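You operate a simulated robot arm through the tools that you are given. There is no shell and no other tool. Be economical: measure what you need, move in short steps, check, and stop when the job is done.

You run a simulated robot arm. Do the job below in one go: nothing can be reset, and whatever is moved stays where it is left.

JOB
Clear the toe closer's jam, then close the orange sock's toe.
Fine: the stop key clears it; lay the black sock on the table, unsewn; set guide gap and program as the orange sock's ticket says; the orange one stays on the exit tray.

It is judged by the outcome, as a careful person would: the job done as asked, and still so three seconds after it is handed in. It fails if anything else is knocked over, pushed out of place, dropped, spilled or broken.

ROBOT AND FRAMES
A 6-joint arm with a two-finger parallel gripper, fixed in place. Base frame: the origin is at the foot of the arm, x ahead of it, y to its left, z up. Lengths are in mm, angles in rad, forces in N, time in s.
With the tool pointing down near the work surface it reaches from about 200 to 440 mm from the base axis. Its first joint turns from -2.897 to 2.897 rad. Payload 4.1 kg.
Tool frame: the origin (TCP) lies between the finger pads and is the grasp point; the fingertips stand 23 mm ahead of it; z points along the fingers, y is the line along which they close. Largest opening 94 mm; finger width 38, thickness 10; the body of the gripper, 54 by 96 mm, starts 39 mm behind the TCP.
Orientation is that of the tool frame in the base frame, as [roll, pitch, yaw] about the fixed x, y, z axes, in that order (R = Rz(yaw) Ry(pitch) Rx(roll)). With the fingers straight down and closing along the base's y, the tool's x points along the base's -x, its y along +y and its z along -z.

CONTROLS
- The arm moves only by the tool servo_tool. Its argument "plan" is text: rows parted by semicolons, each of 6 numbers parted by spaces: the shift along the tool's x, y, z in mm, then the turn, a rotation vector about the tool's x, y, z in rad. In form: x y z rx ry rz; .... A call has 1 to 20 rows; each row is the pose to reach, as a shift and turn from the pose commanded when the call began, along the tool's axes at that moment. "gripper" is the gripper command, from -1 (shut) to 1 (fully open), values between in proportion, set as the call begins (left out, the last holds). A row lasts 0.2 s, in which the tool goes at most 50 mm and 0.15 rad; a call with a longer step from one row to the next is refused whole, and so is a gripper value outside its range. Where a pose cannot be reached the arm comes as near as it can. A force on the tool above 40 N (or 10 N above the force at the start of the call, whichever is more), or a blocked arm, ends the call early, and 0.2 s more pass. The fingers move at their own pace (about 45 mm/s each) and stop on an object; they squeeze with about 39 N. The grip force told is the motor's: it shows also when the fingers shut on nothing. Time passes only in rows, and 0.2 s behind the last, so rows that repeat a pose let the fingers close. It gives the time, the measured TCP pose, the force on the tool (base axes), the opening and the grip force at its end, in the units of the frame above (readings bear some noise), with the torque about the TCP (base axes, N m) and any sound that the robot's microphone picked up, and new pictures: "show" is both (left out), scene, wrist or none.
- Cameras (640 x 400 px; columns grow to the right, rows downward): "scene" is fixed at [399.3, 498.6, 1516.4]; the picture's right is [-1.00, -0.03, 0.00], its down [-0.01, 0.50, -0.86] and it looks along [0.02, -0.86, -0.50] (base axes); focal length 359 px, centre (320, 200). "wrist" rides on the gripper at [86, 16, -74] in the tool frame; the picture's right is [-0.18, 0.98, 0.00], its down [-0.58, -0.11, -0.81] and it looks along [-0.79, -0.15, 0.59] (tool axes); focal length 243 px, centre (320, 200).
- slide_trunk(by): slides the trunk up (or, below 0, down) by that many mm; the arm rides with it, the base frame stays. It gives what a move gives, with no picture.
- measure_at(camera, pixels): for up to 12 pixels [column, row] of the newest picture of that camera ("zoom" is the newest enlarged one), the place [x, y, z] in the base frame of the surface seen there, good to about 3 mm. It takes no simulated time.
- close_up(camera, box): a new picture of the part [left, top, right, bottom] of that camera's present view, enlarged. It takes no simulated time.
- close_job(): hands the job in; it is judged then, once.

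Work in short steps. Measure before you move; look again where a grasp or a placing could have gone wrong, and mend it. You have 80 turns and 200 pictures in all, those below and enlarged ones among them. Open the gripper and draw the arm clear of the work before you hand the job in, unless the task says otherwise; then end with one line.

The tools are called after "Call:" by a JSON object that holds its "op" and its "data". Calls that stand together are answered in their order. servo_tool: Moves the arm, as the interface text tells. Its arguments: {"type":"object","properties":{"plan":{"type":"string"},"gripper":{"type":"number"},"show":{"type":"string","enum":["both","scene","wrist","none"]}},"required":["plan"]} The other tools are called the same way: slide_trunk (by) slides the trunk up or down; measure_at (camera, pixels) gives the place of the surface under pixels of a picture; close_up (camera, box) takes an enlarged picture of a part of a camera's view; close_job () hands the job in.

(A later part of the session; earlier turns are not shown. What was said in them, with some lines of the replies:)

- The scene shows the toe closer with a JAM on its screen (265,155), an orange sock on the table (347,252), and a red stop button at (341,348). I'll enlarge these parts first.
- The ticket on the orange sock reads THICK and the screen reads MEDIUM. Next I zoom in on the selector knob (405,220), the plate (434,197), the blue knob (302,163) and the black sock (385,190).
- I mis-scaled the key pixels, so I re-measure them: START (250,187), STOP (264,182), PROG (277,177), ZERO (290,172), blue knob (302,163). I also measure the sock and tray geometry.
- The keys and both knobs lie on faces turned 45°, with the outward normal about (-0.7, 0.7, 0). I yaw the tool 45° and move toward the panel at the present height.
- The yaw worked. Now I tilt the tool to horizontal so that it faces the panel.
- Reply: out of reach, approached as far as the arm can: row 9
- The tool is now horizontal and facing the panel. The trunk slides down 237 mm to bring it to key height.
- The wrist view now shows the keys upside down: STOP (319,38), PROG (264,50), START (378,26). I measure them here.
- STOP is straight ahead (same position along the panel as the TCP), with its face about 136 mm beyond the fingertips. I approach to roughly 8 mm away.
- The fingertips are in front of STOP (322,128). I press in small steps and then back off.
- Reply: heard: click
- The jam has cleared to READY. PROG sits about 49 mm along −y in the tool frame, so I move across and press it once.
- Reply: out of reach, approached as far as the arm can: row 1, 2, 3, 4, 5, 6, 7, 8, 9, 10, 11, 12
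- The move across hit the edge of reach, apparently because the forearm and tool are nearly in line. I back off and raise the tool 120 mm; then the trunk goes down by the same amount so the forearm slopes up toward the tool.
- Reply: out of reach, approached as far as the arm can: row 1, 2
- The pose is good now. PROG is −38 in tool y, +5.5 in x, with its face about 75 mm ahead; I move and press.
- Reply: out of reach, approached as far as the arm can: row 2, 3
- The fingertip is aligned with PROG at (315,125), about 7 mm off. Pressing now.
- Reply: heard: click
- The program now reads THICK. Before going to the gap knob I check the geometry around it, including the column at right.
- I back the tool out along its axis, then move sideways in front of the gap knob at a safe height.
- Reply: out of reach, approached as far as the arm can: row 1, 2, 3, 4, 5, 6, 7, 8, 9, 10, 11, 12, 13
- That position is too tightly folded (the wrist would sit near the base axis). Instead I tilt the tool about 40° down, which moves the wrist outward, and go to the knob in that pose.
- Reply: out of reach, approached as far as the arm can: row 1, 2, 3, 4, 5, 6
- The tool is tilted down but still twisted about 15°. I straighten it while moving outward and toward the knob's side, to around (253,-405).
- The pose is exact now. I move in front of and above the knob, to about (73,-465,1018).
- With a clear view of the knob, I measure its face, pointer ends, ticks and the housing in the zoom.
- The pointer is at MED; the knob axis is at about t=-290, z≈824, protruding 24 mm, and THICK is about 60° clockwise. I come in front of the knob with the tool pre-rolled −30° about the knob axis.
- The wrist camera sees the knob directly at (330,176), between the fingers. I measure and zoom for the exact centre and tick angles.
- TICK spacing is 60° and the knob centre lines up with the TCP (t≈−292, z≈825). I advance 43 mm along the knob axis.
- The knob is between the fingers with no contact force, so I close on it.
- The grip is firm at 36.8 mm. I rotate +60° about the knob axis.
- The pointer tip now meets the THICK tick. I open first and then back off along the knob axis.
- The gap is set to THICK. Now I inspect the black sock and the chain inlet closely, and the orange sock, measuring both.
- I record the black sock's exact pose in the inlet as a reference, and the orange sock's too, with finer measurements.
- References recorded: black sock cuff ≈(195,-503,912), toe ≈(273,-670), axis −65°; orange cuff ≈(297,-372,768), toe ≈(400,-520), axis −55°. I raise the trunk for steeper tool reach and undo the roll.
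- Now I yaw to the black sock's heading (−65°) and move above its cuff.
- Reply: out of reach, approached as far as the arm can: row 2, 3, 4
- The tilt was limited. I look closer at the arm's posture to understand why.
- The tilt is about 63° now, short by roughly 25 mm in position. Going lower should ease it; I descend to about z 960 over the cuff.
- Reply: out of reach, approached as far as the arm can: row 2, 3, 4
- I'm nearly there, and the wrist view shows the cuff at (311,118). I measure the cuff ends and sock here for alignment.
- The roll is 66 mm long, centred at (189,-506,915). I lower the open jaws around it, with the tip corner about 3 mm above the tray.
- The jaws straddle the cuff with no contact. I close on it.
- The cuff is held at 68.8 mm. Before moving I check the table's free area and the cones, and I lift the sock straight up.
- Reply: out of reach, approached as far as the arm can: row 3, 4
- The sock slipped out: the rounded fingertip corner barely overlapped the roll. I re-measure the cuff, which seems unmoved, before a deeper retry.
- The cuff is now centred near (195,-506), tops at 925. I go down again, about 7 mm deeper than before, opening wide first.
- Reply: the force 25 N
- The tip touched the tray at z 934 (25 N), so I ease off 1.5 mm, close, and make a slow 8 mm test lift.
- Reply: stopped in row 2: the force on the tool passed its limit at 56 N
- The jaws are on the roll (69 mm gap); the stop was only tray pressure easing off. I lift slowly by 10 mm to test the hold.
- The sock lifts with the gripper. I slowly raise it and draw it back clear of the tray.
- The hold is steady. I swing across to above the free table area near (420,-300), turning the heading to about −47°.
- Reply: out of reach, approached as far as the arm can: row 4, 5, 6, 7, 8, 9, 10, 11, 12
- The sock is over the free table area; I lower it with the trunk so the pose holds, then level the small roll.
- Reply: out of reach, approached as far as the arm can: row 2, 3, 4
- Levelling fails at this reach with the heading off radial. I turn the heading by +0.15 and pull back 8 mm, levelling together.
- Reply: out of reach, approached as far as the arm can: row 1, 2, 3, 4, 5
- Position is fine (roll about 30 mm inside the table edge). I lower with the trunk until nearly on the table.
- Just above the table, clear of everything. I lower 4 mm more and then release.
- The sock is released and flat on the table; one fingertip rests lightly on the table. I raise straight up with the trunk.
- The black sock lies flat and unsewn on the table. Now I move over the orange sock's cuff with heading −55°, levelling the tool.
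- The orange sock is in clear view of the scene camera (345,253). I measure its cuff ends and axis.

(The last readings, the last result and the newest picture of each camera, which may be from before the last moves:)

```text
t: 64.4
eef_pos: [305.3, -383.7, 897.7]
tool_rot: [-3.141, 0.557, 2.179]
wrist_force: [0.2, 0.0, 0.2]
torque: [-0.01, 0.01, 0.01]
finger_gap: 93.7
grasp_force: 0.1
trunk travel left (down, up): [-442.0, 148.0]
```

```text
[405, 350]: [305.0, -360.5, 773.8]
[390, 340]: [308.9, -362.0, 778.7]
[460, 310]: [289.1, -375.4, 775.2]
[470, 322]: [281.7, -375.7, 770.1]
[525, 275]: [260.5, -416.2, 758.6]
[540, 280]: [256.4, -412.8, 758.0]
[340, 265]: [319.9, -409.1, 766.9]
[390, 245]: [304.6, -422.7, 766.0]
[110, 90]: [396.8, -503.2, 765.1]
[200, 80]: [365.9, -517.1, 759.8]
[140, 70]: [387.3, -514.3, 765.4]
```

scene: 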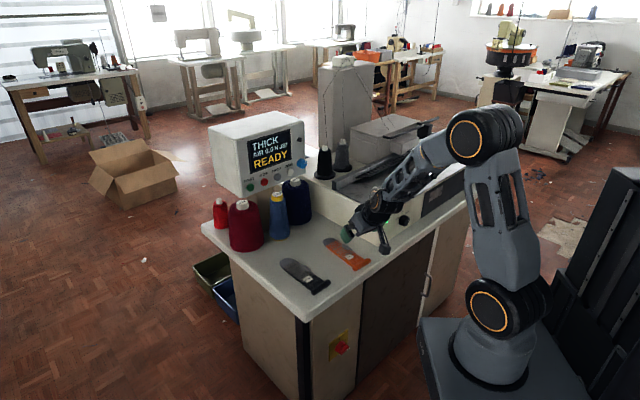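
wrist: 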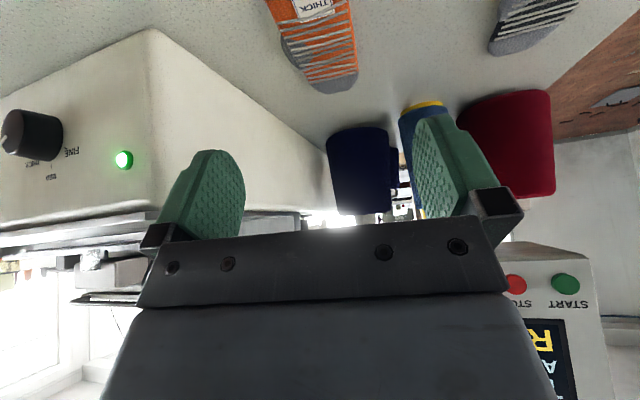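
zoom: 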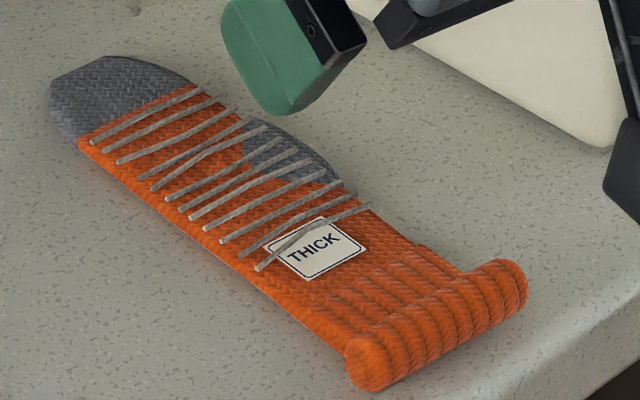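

The orange roll is centred at (293,-370), z 760–780, axis −56°. I descend partway and steepen the tool.

Call:
{"op": "servo_tool", "data": {"plan": "18 -1 18 0 0.07 0; 37 -2 36 0 0.14 0; 55 -2 54 0 0.2 0; 55 -2 54 0 0.2 0", "show": "both"}}

```text
t: 65.4
eef_pos: [296.2, -370.7, 822.5]
tool_rot: [3.115, 0.394, 2.185]
wrist_force: [0.2, -0.2, -0.4]
torque: [-0.01, 0.02, 0.07]
finger_gap: 94.2
grasp_force: 0.0
out of reach, approached as far as the arm can: row 3, 4
trunk travel left (down, up): [-442.0, 148.0]
```

scene: 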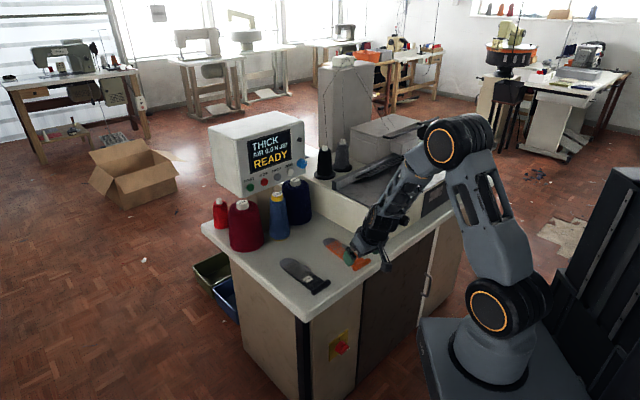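
wrist: 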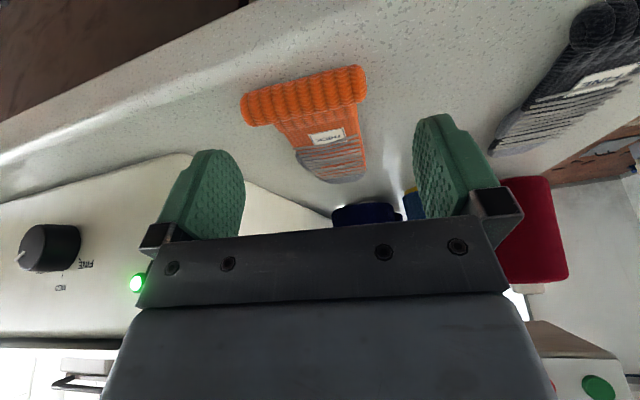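

The tilt is 67°; I'll use about 60° so the sock stays flat when set on the tray. First I measure the cuff in the wrist view.

Call:
{"op": "measure_at", "data": {"camera": "wrist", "pixels": [[246, 108], [362, 80], [305, 95], [303, 85], [330, 150], [345, 178], [318, 165], [365, 155]]}}

```text
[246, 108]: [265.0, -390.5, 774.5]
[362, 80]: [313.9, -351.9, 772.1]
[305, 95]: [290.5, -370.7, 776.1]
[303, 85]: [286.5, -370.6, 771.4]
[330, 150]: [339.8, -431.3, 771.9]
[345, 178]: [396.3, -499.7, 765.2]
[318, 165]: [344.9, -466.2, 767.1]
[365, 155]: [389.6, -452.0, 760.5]
```

The roll runs (263,-392)–(316,-350), centre (290,-371). I descend around it at 60° tilt to about z 792.

Call:
{"op": "servo_tool", "data": {"plan": "4 -2 9 0.01 -0.04 0; 8 -4 17 0.02 -0.08 -0.01; 12 -4 22 0.026 -0.116 -0.02; 14.4 -4 26 0.026 -0.116 -0.02; 14.4 -4 27 0.026 -0.116 -0.02", "show": "both"}}

Call:
{"op": "close_up", "data": {"camera": "scene", "box": [310, 230, 406, 290]}}

```text
t: 66.6
eef_pos: [296.3, -362.4, 797.6]
tool_rot: [-3.094, 0.469, 2.205]
wrist_force: [-0.7, -0.2, -0.4]
torque: [0.02, -0.01, 0.01]
finger_gap: 93.9
grasp_force: 0.0
out of reach, approached as far as the arm can: row 3, 4, 5
trunk travel left (down, up): [-442.0, 148.0]
```

scene: 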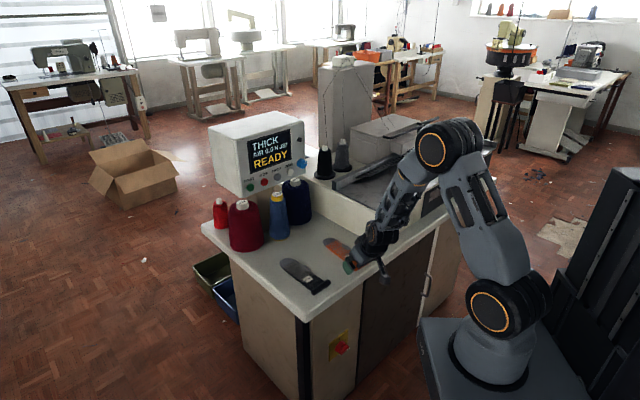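
wrist: 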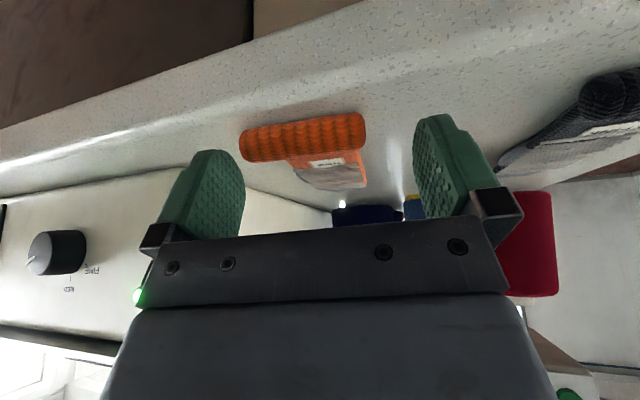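

```text
6.67 times, centred on (358, 260) of scene
```

zoom: 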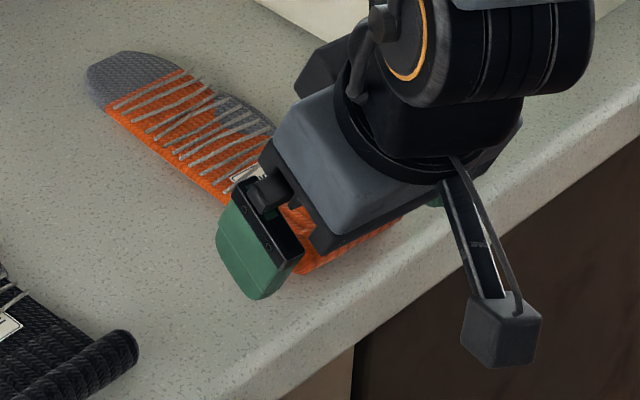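

The arm hits its reach limit here because the trunk is high. I raise the tool 100 mm, then lower the trunk.

Call:
{"op": "servo_tool", "data": {"plan": "-15 0 -30 0 0 0; -30 0 -60 0 0 0; -45 0 -89 0 0 0; -45 0 -89 0 0 0", "show": "none"}}

Call:
{"op": "slide_trunk", "data": {"by": -90}}

Call:
{"op": "servo_tool", "data": {"plan": "0 0 0 0 0 0; 0 0 0 0 0 0", "show": "wrist"}}

```text
t: 67.6
eef_pos: [291.8, -371.9, 867.4]
tool_rot: [-3.04, 0.502, 2.205]
wrist_force: [0.0, 0.1, 0.1]
torque: [0.0, -0.05, 0.03]
finger_gap: 94.2
grasp_force: 0.0
out of reach, approached as far as the arm can: row 2, 3
trunk travel left (down, up): [-442.0, 148.0]
```

```text
t: 68.6
eef_pos: [291.4, -372.0, 792.7]
tool_rot: [-3.042, 0.512, 2.206]
wrist_force: [-6.0, 10.3, 14.6]
torque: [0.82, -0.33, 0.61]
finger_gap: 93.4
grasp_force: 0.2
trunk travel left (down, up): [-365.0, 225.0]
stopped: the force on the tool passed its limit at 76 N (the readings are from after the stop); the commanded pose is now the measured one
```

```text
t: 69.2
eef_pos: [291.4, -372.1, 793.2]
tool_rot: [-3.041, 0.511, 2.204]
wrist_force: [-6.9, 10.2, 16.4]
torque: [0.85, -0.36, 0.67]
finger_gap: 93.2
grasp_force: 0.1
trunk travel left (down, up): [-365.0, 225.0]
```

wrist: 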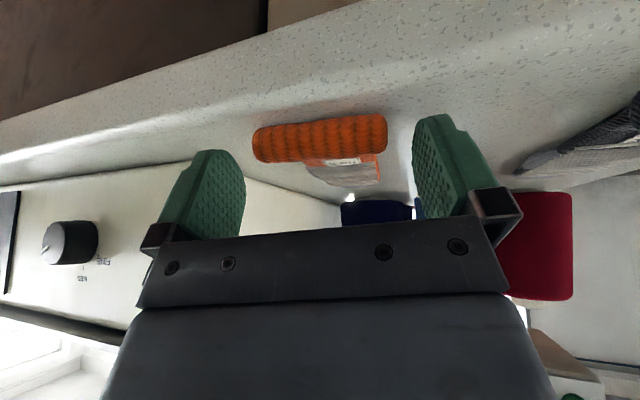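

The arm had risen only 70 mm, so a fingertip pressed the table; nothing moved, and the cuff is between the jaws. I ease up and level the tool.

Call:
{"op": "servo_tool", "data": {"plan": "-2 0 -3.5 0 0 0; -2 0 -3.5 -0.05 0 0; -2 0 -3.5 -0.1 0 0; -1.5 0 -2.6 -0.1 0 0; -1.5 0 -2.6 -0.1 0 0", "show": "both"}}

Call:
{"op": "close_up", "data": {"camera": "scene", "box": [310, 230, 406, 290]}}

Call:
{"op": "close_up", "data": {"camera": "wrist", "box": [190, 80, 450, 240]}}

```text
t: 70.4
eef_pos: [292.1, -370.3, 794.5]
tool_rot: [-3.109, 0.487, 2.203]
wrist_force: [0.3, 0.4, 0.5]
torque: [-0.02, 0.0, -0.02]
finger_gap: 93.9
grasp_force: 0.0
out of reach, approached as far as the arm can: row 3, 4, 5
trunk travel left (down, up): [-365.0, 225.0]
```

scene: 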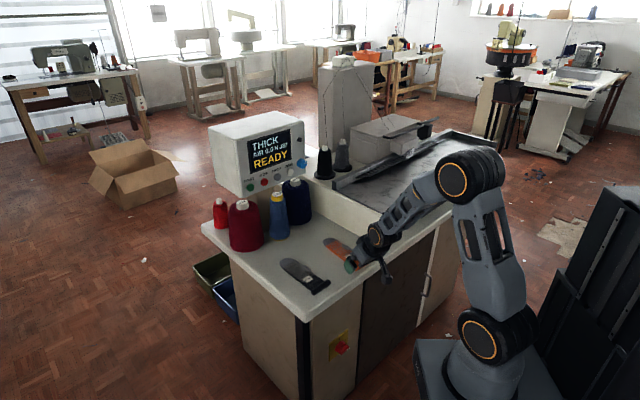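
wrist: 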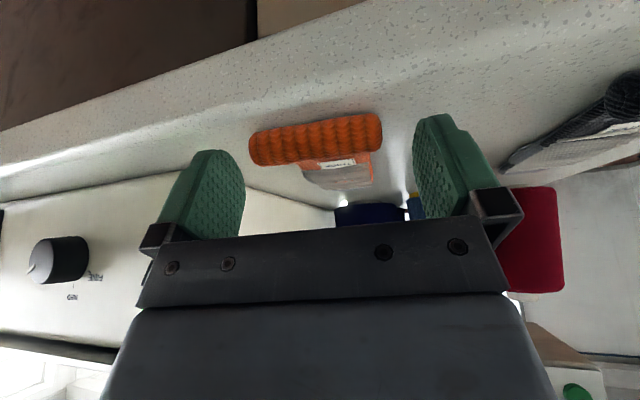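

```text
6.67 times, centred on (358, 260) of scene
```

zoom: 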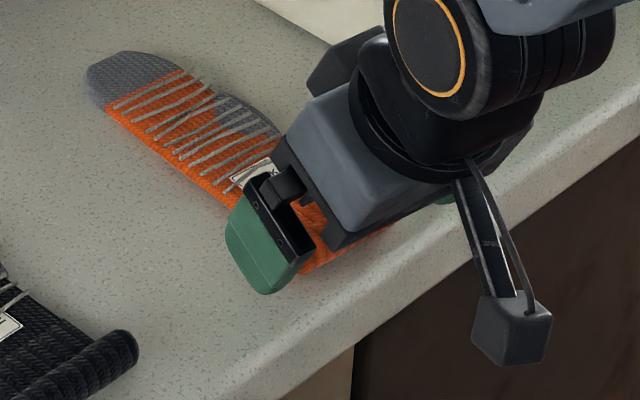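

```text
2.46 times, centred on (320, 160) of wrist
```

zoom: 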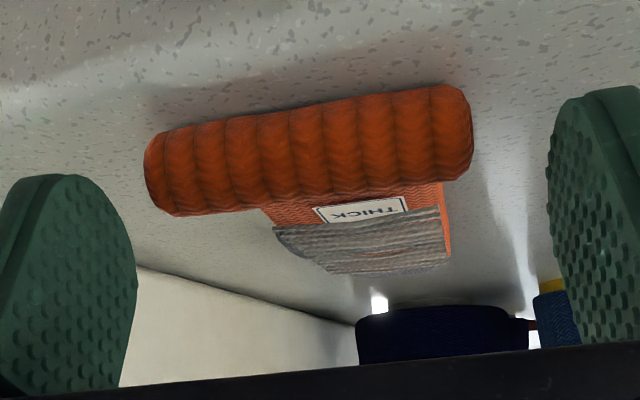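

Alignment matches the successful black-sock grasp. I lower 3 mm with the trunk, then close.

Call:
{"op": "slide_trunk", "data": {"by": -3.5}}

Call:
{"op": "servo_tool", "data": {"plan": "0 0 0 0 0 0; 0 0 0 0 0 0; 0 0 0 0 0 0; 0 0 0 0 0 0; 0 0 0 0 0 0; 0 0 0 0 0 0", "gripper": -1, "show": "wrist"}}

```text
t: 70.9
eef_pos: [292.0, -369.6, 789.9]
tool_rot: [-3.107, 0.487, 2.206]
wrist_force: [-0.3, 0.1, -0.1]
torque: [0.05, -0.02, -0.01]
finger_gap: 94.3
grasp_force: 0.1
trunk travel left (down, up): [-361.0, 229.0]
```

```text
t: 72.3
eef_pos: [291.3, -368.3, 790.2]
tool_rot: [-3.109, 0.487, 2.205]
wrist_force: [-0.3, -1.1, 0.6]
torque: [0.0, 0.01, -0.02]
finger_gap: 68.9
grasp_force: 39.0
trunk travel left (down, up): [-361.0, 229.0]
```

wrist: 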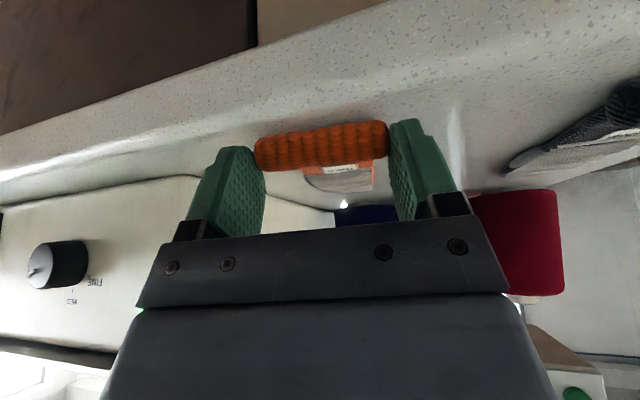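

Gripped at 68.9 mm. I lift with the trunk: 10 mm first as a test.

Call:
{"op": "slide_trunk", "data": {"by": 10}}

Call:
{"op": "slide_trunk", "data": {"by": 40}}

Call:
{"op": "servo_tool", "data": {"plan": "0 0 0 0 0 0", "show": "both"}}

```text
t: 72.9
eef_pos: [291.5, -368.1, 801.3]
tool_rot: [-3.109, 0.486, 2.204]
wrist_force: [0.7, -0.4, -0.6]
torque: [0.06, 0.03, 0.02]
finger_gap: 69.0
grasp_force: 38.8
trunk travel left (down, up): [-371.0, 219.0]
```

```text
t: 73.7
eef_pos: [292.7, -370.0, 840.4]
tool_rot: [-3.108, 0.486, 2.205]
wrist_force: [-0.3, 0.3, -1.1]
torque: [0.0, 0.02, 0.0]
finger_gap: 69.0
grasp_force: 39.4
trunk travel left (down, up): [-411.0, 179.0]
```

```text
t: 74.1
eef_pos: [291.3, -369.7, 840.7]
tool_rot: [-3.108, 0.487, 2.204]
wrist_force: [0.1, 0.8, -0.3]
torque: [0.02, 0.03, 0.01]
finger_gap: 68.9
grasp_force: 39.0
trunk travel left (down, up): [-411.0, 179.0]
```

scene: 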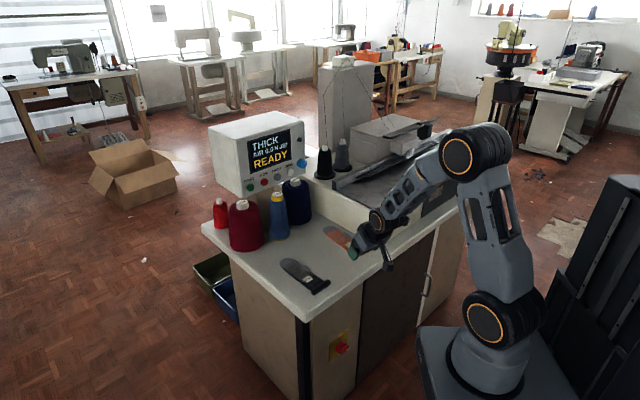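
wrist: 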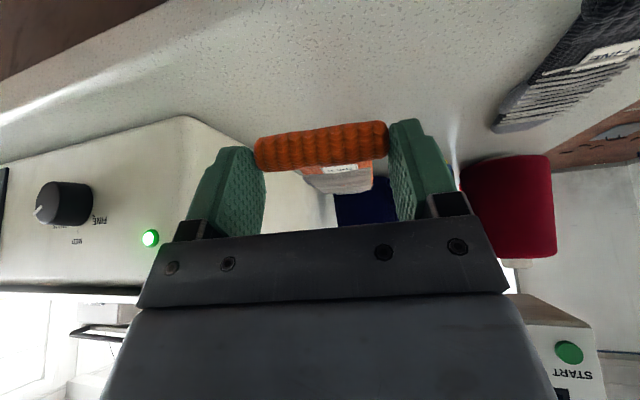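

The sock is held well. I raise the trunk 52 mm more (the height that worked at the tray), then lift with the arm.

Call:
{"op": "slide_trunk", "data": {"by": 52}}

Call:
{"op": "servo_tool", "data": {"plan": "-4 0 -8 0 0 0; -10 0 -18 0 0 0; -16 0 -30 0 0 0; -23 0 -42 0 0 0; -30 0 -55 0 0 0; -37 0 -68 0 0 0; -44 0 -81 0 0 0; -44 0 -81 0 0 0", "show": "wrist"}}

```text
t: 75.0
eef_pos: [291.5, -368.9, 892.7]
tool_rot: [-3.107, 0.486, 2.205]
wrist_force: [0.0, -0.4, -1.0]
torque: [0.02, 0.03, 0.01]
finger_gap: 69.2
grasp_force: 39.6
trunk travel left (down, up): [-463.0, 127.0]
```

```text
t: 76.8
eef_pos: [294.0, -368.2, 984.6]
tool_rot: [-3.109, 0.486, 2.205]
wrist_force: [0.6, 0.7, -0.8]
torque: [0.01, -0.01, 0.02]
finger_gap: 68.7
grasp_force: 39.4
trunk travel left (down, up): [-463.0, 127.0]
```

wrist: 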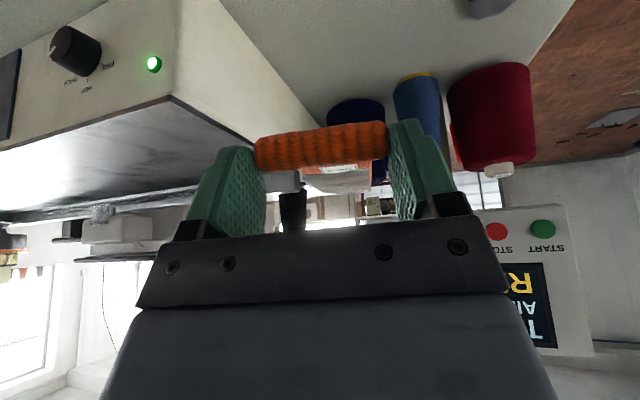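

Steady. I swing across to the standoff in front of the tray, turning the heading to −62°.

Call:
{"op": "servo_tool", "data": {"plan": "2 -12 -1 0.003 0 0.011; 5 -32 -2 0.008 0 0.03; 8 -54 -4 0.014 0 0.05; 11 -78 -6 0.02 0 0.07; 14 -100 -8 0.026 0 0.09; 18 -122 -9 0.032 0 0.11; 21 -142 -11 0.037 0 0.13; 22 -150 -12 0.039 0 0.137; 22 -150 -12 0.039 0 0.137", "show": "both"}}

Call:
{"op": "close_up", "data": {"camera": "scene", "box": [330, 155, 442, 225]}}

```text
t: 78.8
eef_pos: [157.8, -434.2, 989.0]
tool_rot: [3.141, 0.488, 2.049]
wrist_force: [-0.4, 0.1, -0.4]
torque: [0.02, 0.02, -0.01]
finger_gap: 68.9
grasp_force: 38.8
trunk travel left (down, up): [-463.0, 127.0]
```

scene: 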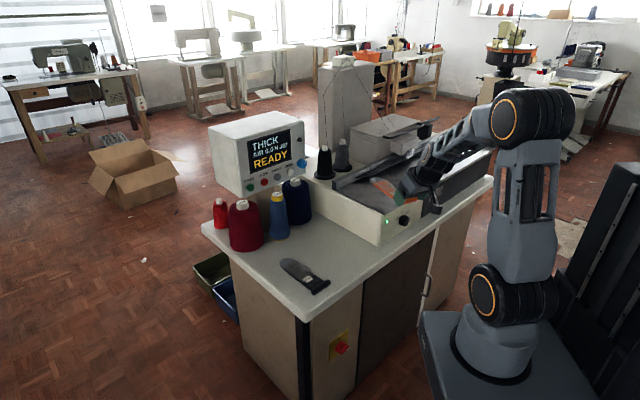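
wrist: 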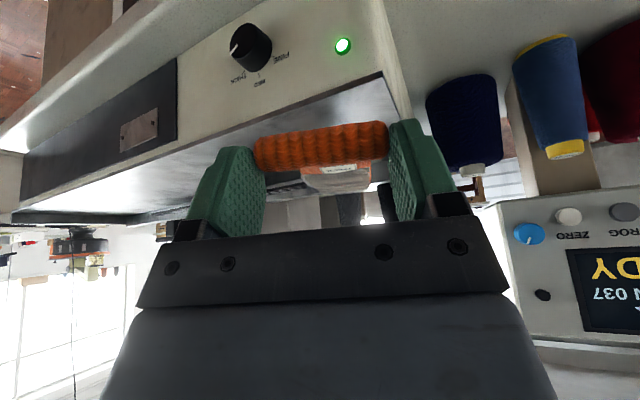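

```text
5.71 times, centred on (386, 190) of scene
```

zoom: 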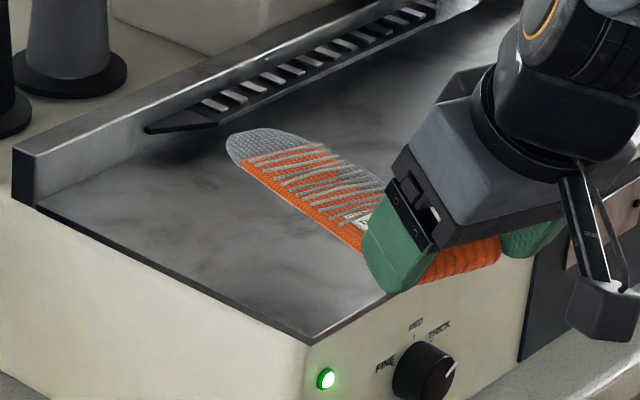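

I measure the held sock's toe and the chain inlet to plan the set-down.

Call:
{"op": "measure_at", "data": {"camera": "zoom", "pixels": [[270, 135], [240, 150], [300, 145], [330, 200], [300, 190], [160, 130], [215, 103], [205, 125], [440, 265], [370, 230]]}}

```text
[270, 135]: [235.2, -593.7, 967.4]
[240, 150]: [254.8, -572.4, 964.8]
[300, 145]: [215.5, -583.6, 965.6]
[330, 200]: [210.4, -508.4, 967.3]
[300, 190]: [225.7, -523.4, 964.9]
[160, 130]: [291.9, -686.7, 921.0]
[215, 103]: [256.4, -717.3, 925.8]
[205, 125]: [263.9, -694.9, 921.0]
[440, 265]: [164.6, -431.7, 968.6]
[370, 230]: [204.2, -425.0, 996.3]
```

The toe is level at (240,-596); shifting by (36,-77) sets it at the inlet just like the black sock, slightly deeper. I move diagonally down to 4 mm above the tray.

Call:
{"op": "servo_tool", "data": {"plan": "-5 0 8 0 0 0; -11 -1 18 0 0 0; -17 -1 28 0 0 0; -23 -2 38 0 0 0; -29 -2 48 0 0 0; -35 -2 58 0 0 0; -41 -3 67 0 0 0; -47 -3 76 0 0 0; -51 -3.5 83 0 0 0; -51 -3.5 83 0 0 0", "show": "both"}}

Call:
{"op": "close_up", "data": {"camera": "scene", "box": [340, 160, 420, 210]}}

```text
t: 81.0
eef_pos: [193.4, -511.1, 940.2]
tool_rot: [3.14, 0.489, 2.049]
wrist_force: [0.7, 0.5, 0.2]
torque: [0.04, 0.03, 0.04]
finger_gap: 68.4
grasp_force: 39.2
trunk travel left (down, up): [-463.0, 127.0]
```

scene: 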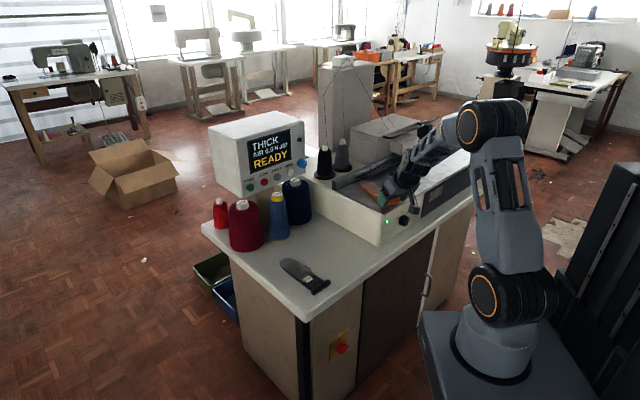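
wrist: 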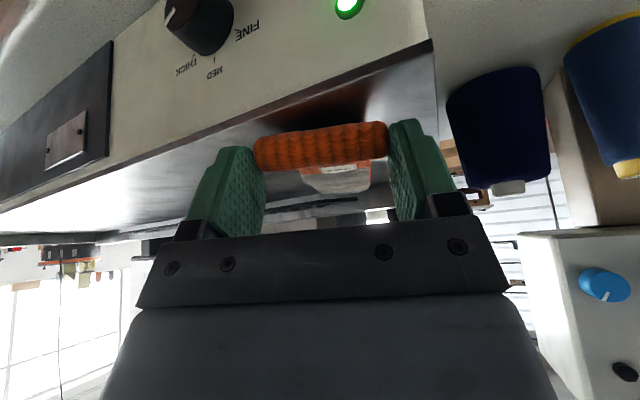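

```text
8.00 times, centred on (380, 185) of scene
```

zoom: 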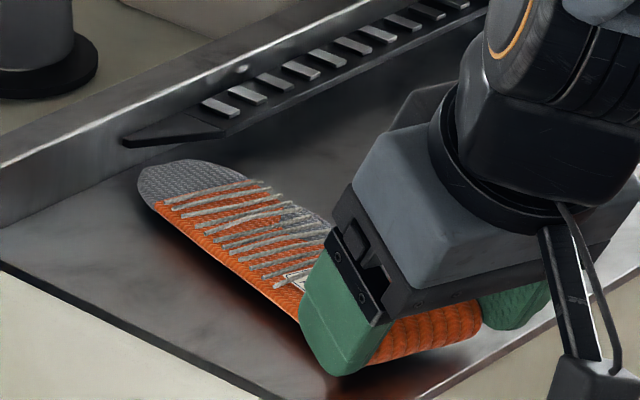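

The toe (138–180,160–185 in zoom) is right at the inlet where the black one was. I set it down 4 mm and release.

Call:
{"op": "slide_trunk", "data": {"by": -4}}

Call:
{"op": "servo_tool", "data": {"plan": "0 0 0 0 0 0; 0 0 0 0 0 0; 0 0 0 0 0 0; 0 0 0 0 0 0", "gripper": 1, "show": "both"}}

Call:
{"op": "close_up", "data": {"camera": "scene", "box": [340, 160, 420, 210]}}

```text
t: 81.6
eef_pos: [193.1, -512.1, 936.2]
tool_rot: [3.141, 0.491, 2.049]
wrist_force: [0.6, -0.7, 2.0]
torque: [-0.02, 0.01, 0.01]
finger_gap: 68.6
grasp_force: 39.7
trunk travel left (down, up): [-459.0, 131.0]
```

```text
t: 82.6
eef_pos: [193.6, -512.0, 935.9]
tool_rot: [3.141, 0.489, 2.05]
wrist_force: [0.6, -0.1, -0.7]
torque: [0.0, 0.0, 0.02]
finger_gap: 94.0
grasp_force: 0.1
trunk travel left (down, up): [-459.0, 131.0]
```

scene: 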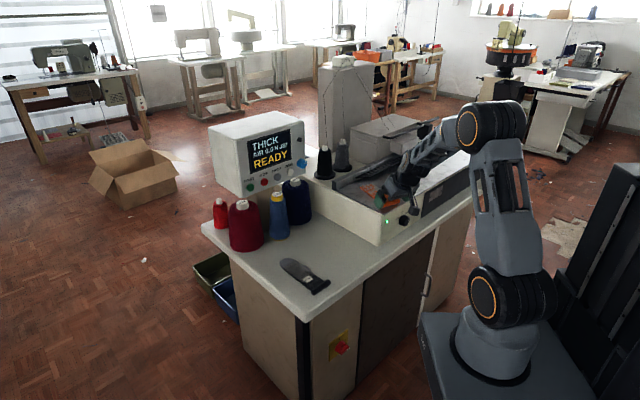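
wrist: 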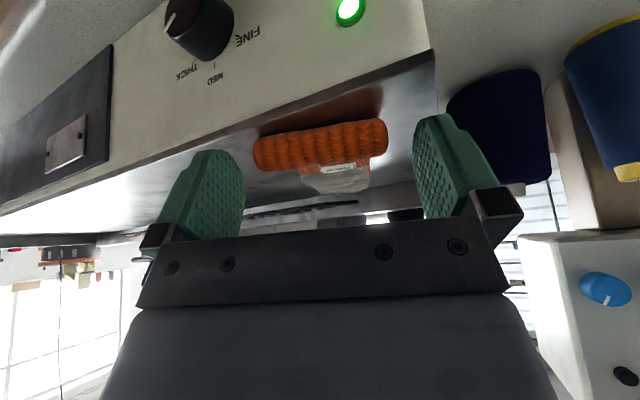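

```text
8.00 times, centred on (380, 185) of scene
```

zoom: 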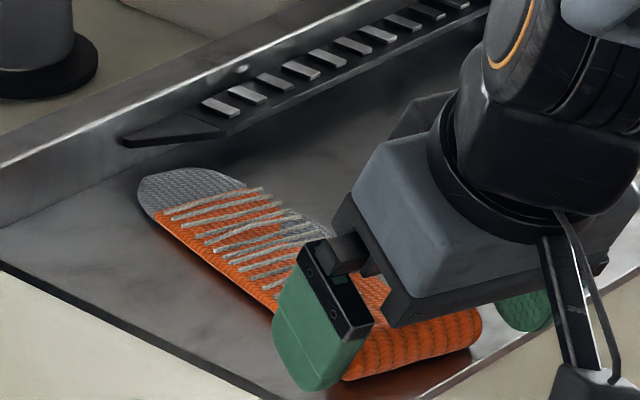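

Released cleanly. I lift straight up off the sock and then back away.

Call:
{"op": "servo_tool", "data": {"plan": "-5 0 -9 0 0 0; -14 0 -26 0 0 0; -24 0 -44 0 0 0; -10 0 -60 0 0 0; 10 0 -75 0 0 0; 45 0 -95 0 0 0; 45 0 -95 0 0 0", "show": "scene"}}

Call:
{"op": "close_up", "data": {"camera": "scene", "box": [340, 160, 420, 210]}}

Call:
{"op": "measure_at", "data": {"camera": "zoom", "pixels": [[150, 200], [165, 175], [180, 170], [210, 170], [240, 190], [300, 250], [410, 340], [130, 140], [190, 130], [230, 130]]}}

```text
t: 84.2
eef_pos: [153.8, -436.2, 999.1]
tool_rot: [-3.141, 0.488, 2.048]
wrist_force: [-0.3, -0.4, -0.1]
torque: [0.0, -0.02, 0.0]
finger_gap: 93.8
grasp_force: 0.1
trunk travel left (down, up): [-459.0, 131.0]
```

scene: 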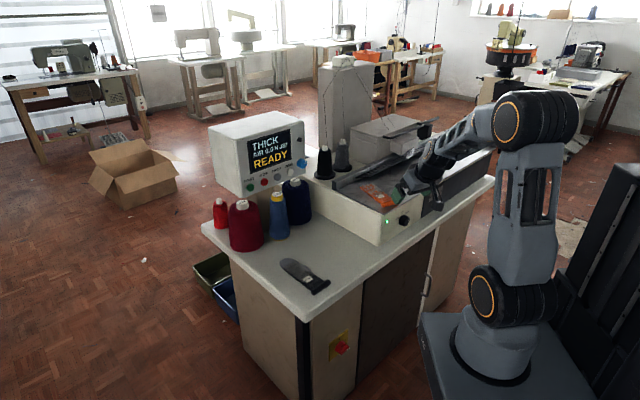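

```text
8.00 times, centred on (380, 185) of scene
```

zoom: 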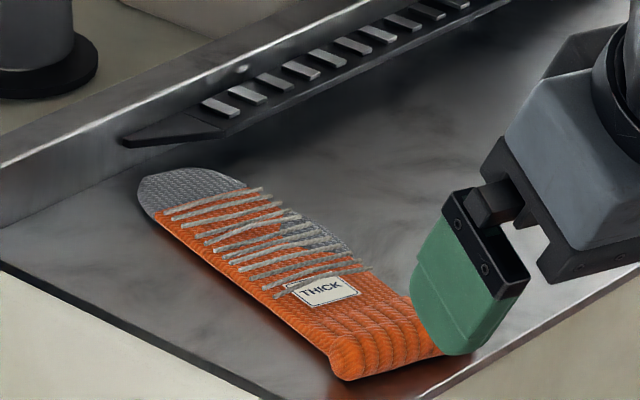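

```text
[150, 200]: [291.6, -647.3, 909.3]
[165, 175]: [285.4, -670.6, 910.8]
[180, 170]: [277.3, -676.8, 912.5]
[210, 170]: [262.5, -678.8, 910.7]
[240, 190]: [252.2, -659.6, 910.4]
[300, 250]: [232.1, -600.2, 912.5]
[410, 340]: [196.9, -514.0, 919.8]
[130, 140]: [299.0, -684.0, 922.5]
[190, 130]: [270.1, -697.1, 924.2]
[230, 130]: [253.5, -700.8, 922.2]
```

The orange sock lies at the inlet, toe at (270,-678), straight and flat. Next is START: I travel up and over to in front of the panel, closing the gripper on the way.

Call:
{"op": "servo_tool", "data": {"plan": "-15 20 -25 -0.014 0 -0.027; -33 50 -45 -0.029 0 -0.054; -48 90 -60 -0.043 0 -0.081; -62 130 -72 -0.058 0 -0.108; -76 170 -84 -0.072 0 -0.135; -90 207 -95 -0.086 0 -0.163; -104 243 -106 -0.101 0 -0.19; -118 278 -116 -0.115 0 -0.217; -132 308 -126 -0.13 0 -0.244; -147 333 -136 -0.144 0 -0.271; -147 333 -136 -0.144 0 -0.271", "gripper": -1, "show": "scene"}}

```text
t: 86.6
eef_pos: [479.8, -341.3, 1187.5]
tool_rot: [-3.141, 0.489, 2.355]
wrist_force: [0.4, 0.8, -0.5]
torque: [-0.01, 0.04, -0.01]
finger_gap: 0.1
grasp_force: 39.2
trunk travel left (down, up): [-459.0, 131.0]
```

scene: 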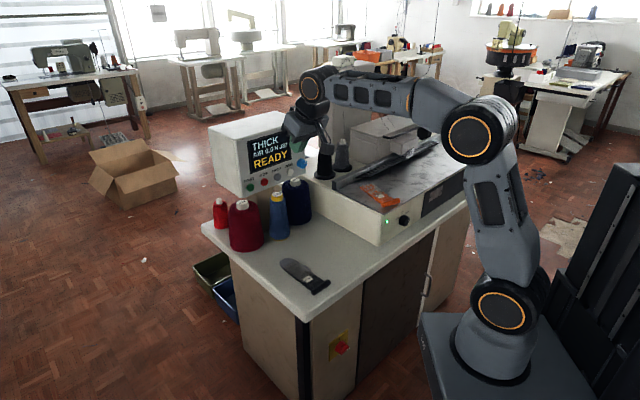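

The pose is exact. I tilt to horizontal while shifting 50 mm along to START's column.

Call:
{"op": "servo_tool", "data": {"plan": "0 7 0 0 -0.135 0; 0 14 0 0 -0.27 0; 0 21 0 0 -0.405 0; 0 28 0 0 -0.54 0; 0 35 0 0 -0.675 0; 0 42 0 0 -0.81 0; 0 49 0 0 -0.945 0; 0 50 0 0 -1.08 0; 0 50 0 0 -1.08 0", "show": "none"}}

Call:
{"op": "slide_trunk", "data": {"by": -171}}

Call:
{"op": "servo_tool", "data": {"plan": "0 0 0 0 0 0", "show": "wrist"}}

```text
t: 88.6
eef_pos: [515.8, -304.7, 1188.3]
tool_rot: [2.828, 1.569, 2.041]
wrist_force: [-0.3, 0.0, -0.3]
torque: [-0.03, 0.02, 0.0]
finger_gap: 0.0
grasp_force: 39.2
out of reach, approached as far as the arm can: row 6
trunk travel left (down, up): [-459.0, 131.0]
```

```text
t: 90.5
eef_pos: [516.0, -306.8, 1017.0]
tool_rot: [-0.121, 1.571, -0.909]
wrist_force: [0.2, 0.6, 0.5]
torque: [-0.01, -0.02, 0.04]
finger_gap: 0.1
grasp_force: 38.6
trunk travel left (down, up): [-288.0, 302.0]
```

```text
t: 90.9
eef_pos: [516.1, -307.0, 1017.5]
tool_rot: [3.041, 1.569, 2.256]
wrist_force: [0.6, 0.6, -0.4]
torque: [0.01, -0.01, 0.0]
finger_gap: 0.0
grasp_force: 38.9
trunk travel left (down, up): [-288.0, 302.0]
```

wrist: 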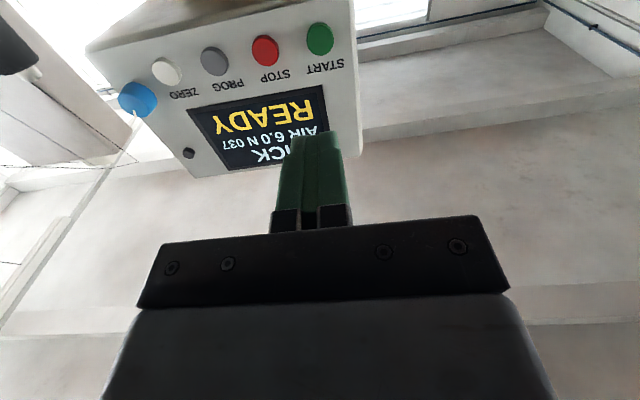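

START (320,38) is directly ahead. I approach to about 7 mm from it.

Call:
{"op": "servo_tool", "data": {"plan": "2 0 40 0 0 0; 2 0 80 0 0 0; 2 0 110 0 0 0; 2 0 127 0 0 0; 2 0 127 0 0 0", "show": "wrist"}}

```text
t: 92.1
eef_pos: [605.3, -396.3, 1014.9]
tool_rot: [-3.103, 1.569, 2.394]
wrist_force: [-1.1, 0.2, -0.4]
torque: [-0.03, -0.02, 0.0]
finger_gap: 0.2
grasp_force: 39.1
trunk travel left (down, up): [-288.0, 302.0]
```

wrist: 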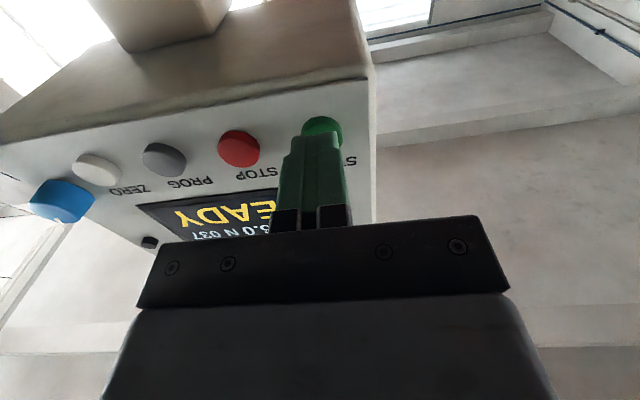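

Aligned with START. I press and back off, then look at the screen and the sock.

Call:
{"op": "servo_tool", "data": {"plan": "0 0 4 0 0 0; 0 0 7 0 0 0; 0 0 9 0 0 0; 0 0 11 0 0 0; 0 0 12 0 0 0; 0 0 12 0 0 0; 0 0 0 0 0 0; 0 0 -15 0 0 0; 0 0 -15 0 0 0", "show": "scene"}}

Call:
{"op": "close_up", "data": {"camera": "scene", "box": [200, 105, 328, 185]}}

Call:
{"op": "close_up", "data": {"camera": "scene", "box": [330, 120, 490, 220]}}

```text
t: 94.1
eef_pos: [595.1, -384.9, 1015.0]
tool_rot: [2.851, 1.568, 2.064]
wrist_force: [0.3, 0.2, 0.0]
torque: [-0.01, -0.01, 0.0]
finger_gap: 0.0
grasp_force: 38.2
trunk travel left (down, up): [-288.0, 302.0]
heard: click
```

scene: 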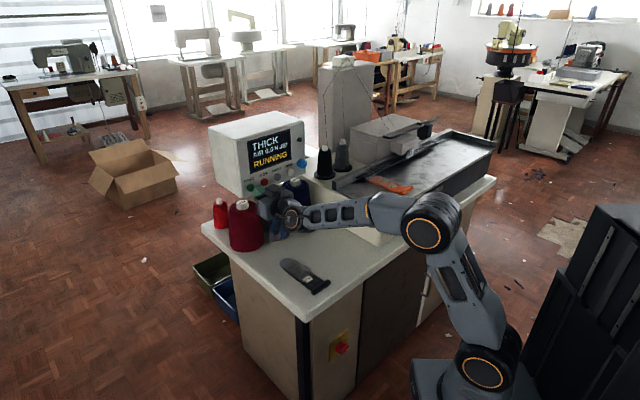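

```text
5.00 times, centred on (264, 145) of scene
```

zoom: 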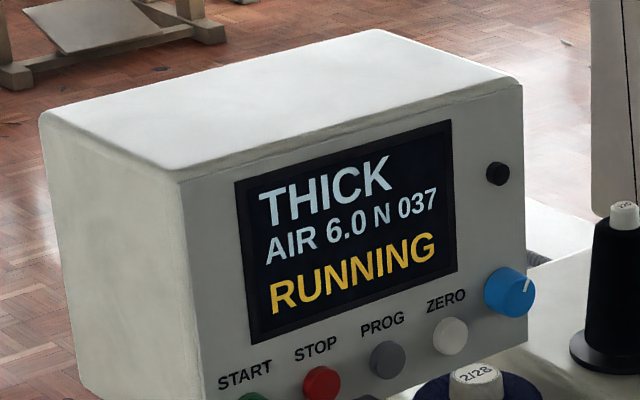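

```text
4.00 times, centred on (410, 170) of scene
```

zoom: 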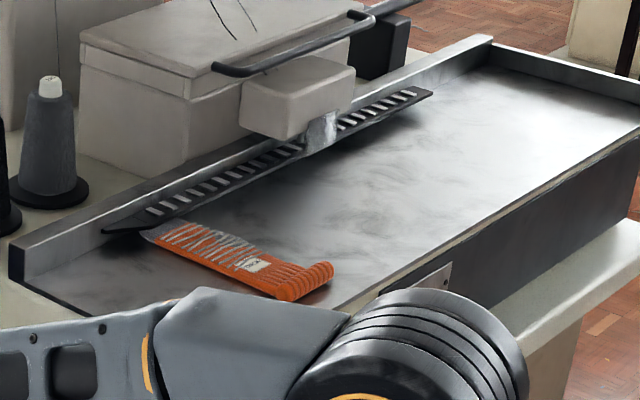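

It is RUNNING and the chain has taken the toe. I draw the arm back from the panel and let the cycle go on.

Call:
{"op": "servo_tool", "data": {"plan": "0 0 -20 0 0 0; 0 0 -45 0 0 0; 0 0 -70 0 0 0; 0 0 -90 0 0 0; 0 0 -90 0 0 0; 0 0 -90 0 0 0; 0 0 -90 0 0 0; 0 0 -90 0 0 0; 0 0 -90 0 0 0; 0 0 -90 0 0 0; 0 0 -90 0 0 0; 0 0 -90 0 0 0; 0 0 -90 0 0 0; 0 0 -90 0 0 0; 0 0 -90 0 0 0", "show": "scene"}}

Call:
{"op": "close_up", "data": {"camera": "scene", "box": [330, 120, 490, 220]}}

```text
t: 97.3
eef_pos: [532.6, -321.7, 1014.6]
tool_rot: [3.046, 1.57, 2.26]
wrist_force: [0.1, 0.0, -0.4]
torque: [0.0, 0.01, 0.0]
finger_gap: 0.0
grasp_force: 39.5
trunk travel left (down, up): [-288.0, 302.0]
```

scene: 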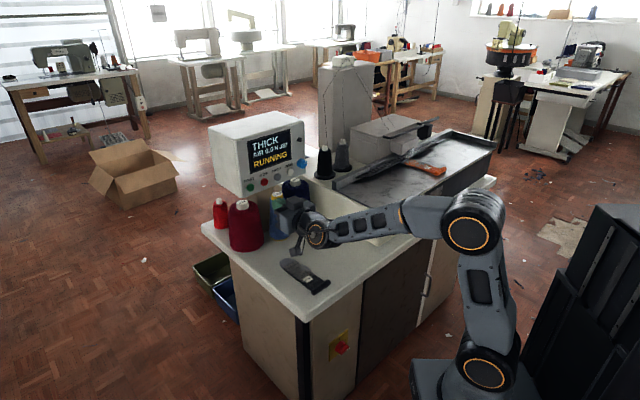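

```text
4.00 times, centred on (410, 170) of scene
```

zoom: 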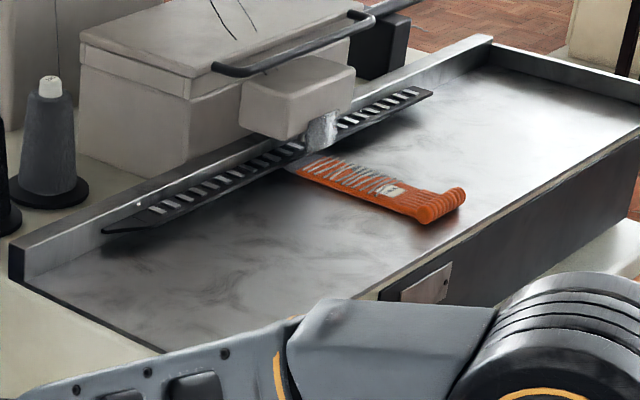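

The sock is passing the sewing head. I hold still and wait for the cycle to end.

Call:
{"op": "servo_tool", "data": {"plan": "0 0 0 0 0 0; 0 0 0 0 0 0; 0 0 0 0 0 0; 0 0 0 0 0 0; 0 0 0 0 0 0; 0 0 0 0 0 0; 0 0 0 0 0 0; 0 0 0 0 0 0; 0 0 0 0 0 0; 0 0 0 0 0 0; 0 0 0 0 0 0; 0 0 0 0 0 0; 0 0 0 0 0 0; 0 0 0 0 0 0; 0 0 0 0 0 0; 0 0 0 0 0 0; 0 0 0 0 0 0; 0 0 0 0 0 0; 0 0 0 0 0 0; 0 0 0 0 0 0", "gripper": 0.5, "show": "scene"}}

Call:
{"op": "close_up", "data": {"camera": "scene", "box": [330, 120, 490, 220]}}

Call:
{"op": "close_up", "data": {"camera": "scene", "box": [200, 105, 328, 185]}}

```text
t: 101.5
eef_pos: [531.6, -322.1, 1016.0]
tool_rot: [3.044, 1.569, 2.258]
wrist_force: [0.8, 0.0, 0.2]
torque: [0.03, -0.01, -0.02]
finger_gap: 70.3
grasp_force: 0.0
trunk travel left (down, up): [-288.0, 302.0]
```

scene: 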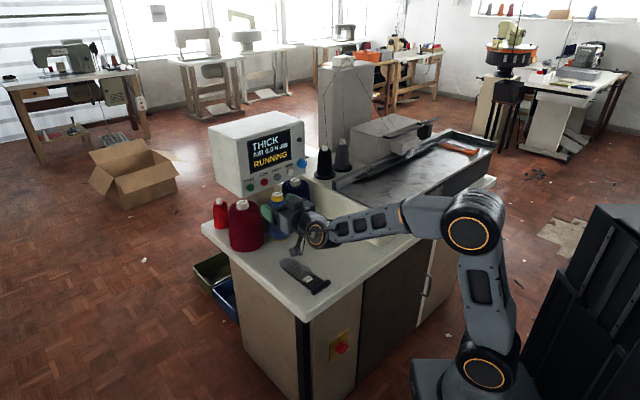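

```text
4.00 times, centred on (410, 170) of scene
```

zoom: 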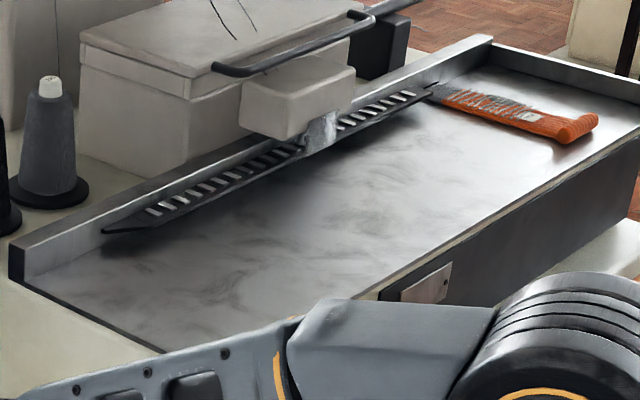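

```text
5.00 times, centred on (264, 145) of scene
```

zoom: 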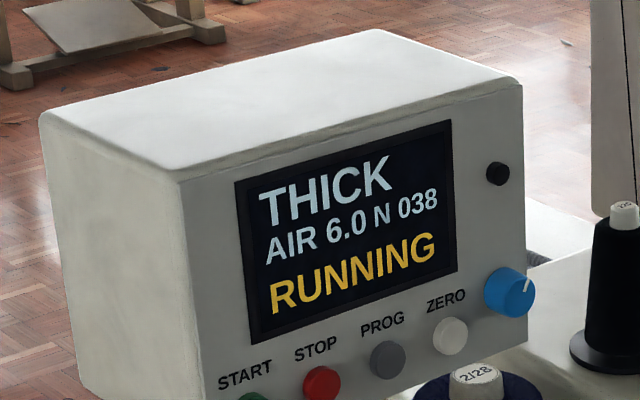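

The counter reads 038 and the sock is at the exit. I raise the arm clear with the trunk, wait, and check whether the cycle ends.

Call:
{"op": "slide_trunk", "data": {"by": 170}}

Call:
{"op": "servo_tool", "data": {"plan": "0 0 0 0 0 0; 0 0 0 0 0 0; 0 0 0 0 0 0; 0 0 0 0 0 0; 0 0 0 0 0 0; 0 0 0 0 0 0; 0 0 0 0 0 0; 0 0 0 0 0 0; 0 0 0 0 0 0; 0 0 0 0 0 0", "show": "scene"}}

Call:
{"op": "close_up", "data": {"camera": "scene", "box": [410, 120, 506, 180]}}

Call:
{"op": "close_up", "data": {"camera": "scene", "box": [200, 105, 328, 185]}}

```text
t: 103.4
eef_pos: [532.3, -322.3, 1183.7]
tool_rot: [3.072, 1.568, 2.287]
wrist_force: [-0.2, 0.6, 0.1]
torque: [-0.01, 0.03, 0.0]
finger_gap: 70.4
grasp_force: 0.1
trunk travel left (down, up): [-458.0, 132.0]
```

```text
t: 105.6
eef_pos: [531.9, -322.6, 1185.9]
tool_rot: [3.047, 1.569, 2.262]
wrist_force: [-0.1, 1.1, 0.3]
torque: [0.0, -0.05, 0.0]
finger_gap: 70.3
grasp_force: 0.0
trunk travel left (down, up): [-458.0, 132.0]
```

scene: 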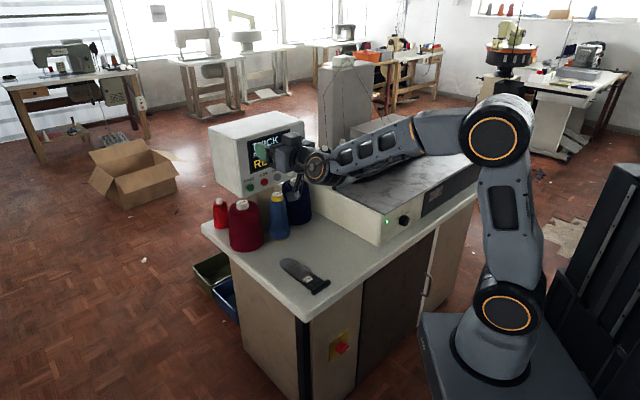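

```text
6.67 times, centred on (458, 150) of scene
```

zoom: 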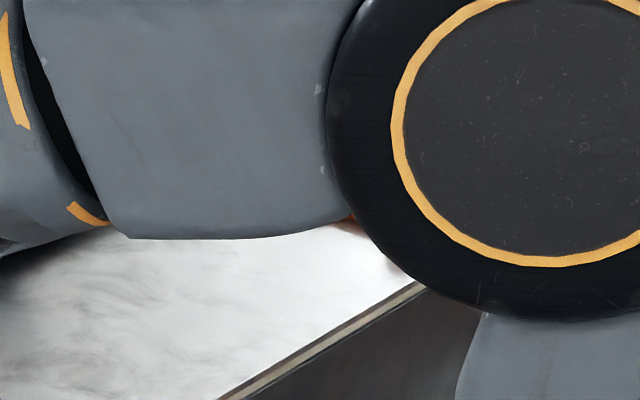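

```text
5.00 times, centred on (264, 145) of scene
```

zoom: 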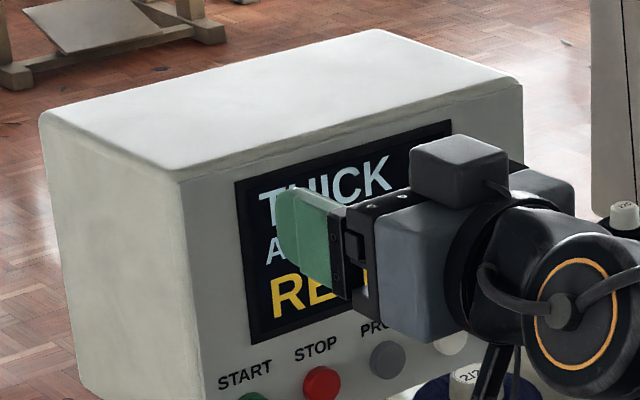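

The screen appears back at READY ("RE…"). I raise the trunk further to clear the view and verify the sock on the tray.

Call:
{"op": "slide_trunk", "data": {"by": 130}}

Call:
{"op": "servo_tool", "data": {"plan": "0 0 0 0 0 0; 0 0 0 0 0 0", "gripper": 1, "show": "scene"}}

Call:
{"op": "close_up", "data": {"camera": "scene", "box": [410, 120, 506, 180]}}

Call:
{"op": "close_up", "data": {"camera": "scene", "box": [200, 105, 328, 185]}}

Call:
{"op": "close_up", "data": {"camera": "scene", "box": [250, 190, 410, 290]}}

```text
t: 107.2
eef_pos: [531.3, -320.9, 1315.0]
tool_rot: [3.079, 1.569, 2.297]
wrist_force: [0.3, 0.2, -0.8]
torque: [0.01, -0.02, 0.05]
finger_gap: 70.6
grasp_force: 0.1
trunk travel left (down, up): [-588.0, 2.0]
```

```text
t: 107.8
eef_pos: [532.2, -321.8, 1313.6]
tool_rot: [3.04, 1.569, 2.256]
wrist_force: [-0.2, 0.3, -0.5]
torque: [0.01, 0.01, 0.01]
finger_gap: 93.9
grasp_force: 0.1
trunk travel left (down, up): [-588.0, 2.0]
```

scene: 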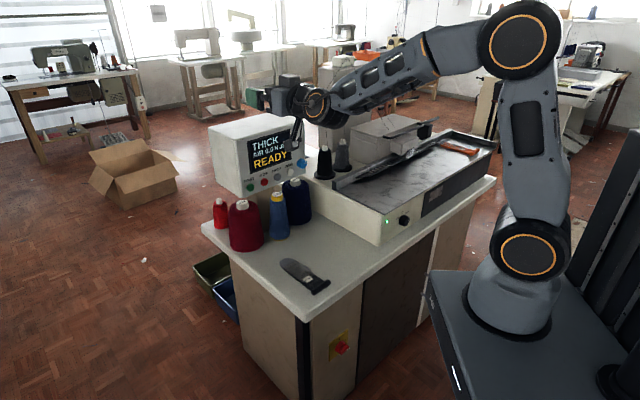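

```text
6.67 times, centred on (458, 150) of scene
```

zoom: 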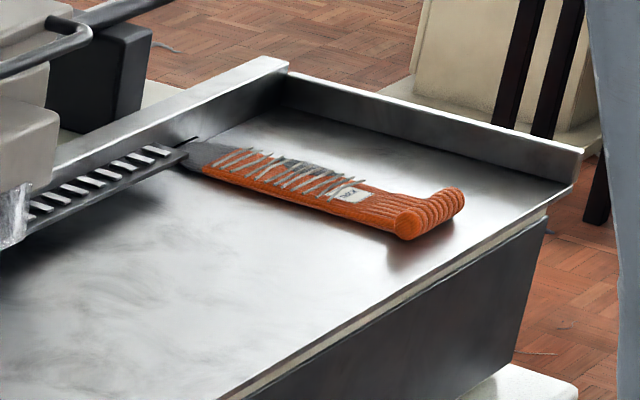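

```text
5.00 times, centred on (264, 145) of scene
```

zoom: 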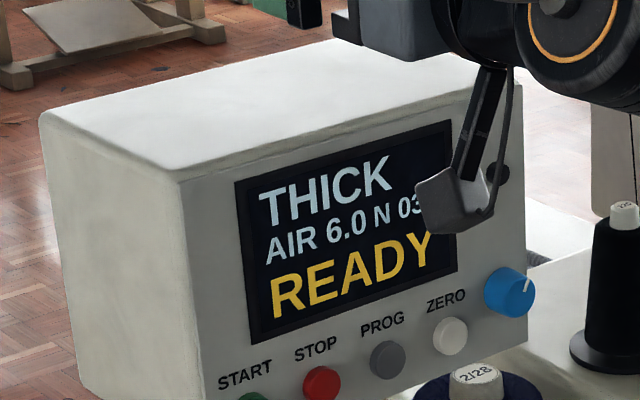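

```text
4.00 times, centred on (330, 240) of scene
```

zoom: 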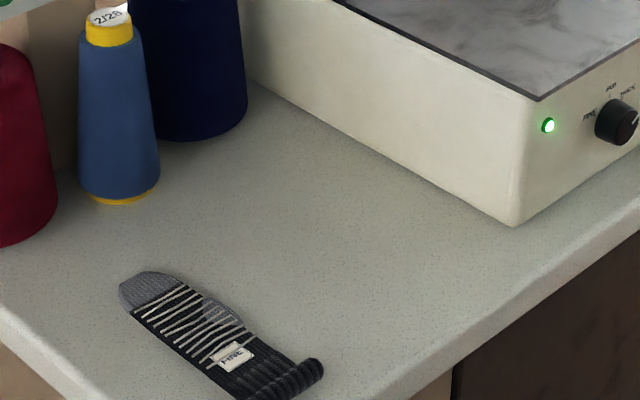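

The screen reads READY with program THICK, and the orange sock, sewn, lies on the exit tray. The black sock is on the table, the gripper is open and the arm is clear, so I hand in.

Call:
{"op": "close_job", "data": {}}

```text
The job is handed in.
```

The jam is cleared and the orange sock has been through the closer with gap and program on THICK: the count went from 037 to 038, and the sock is on the exit tray. The black sock is on the table, unsewn.
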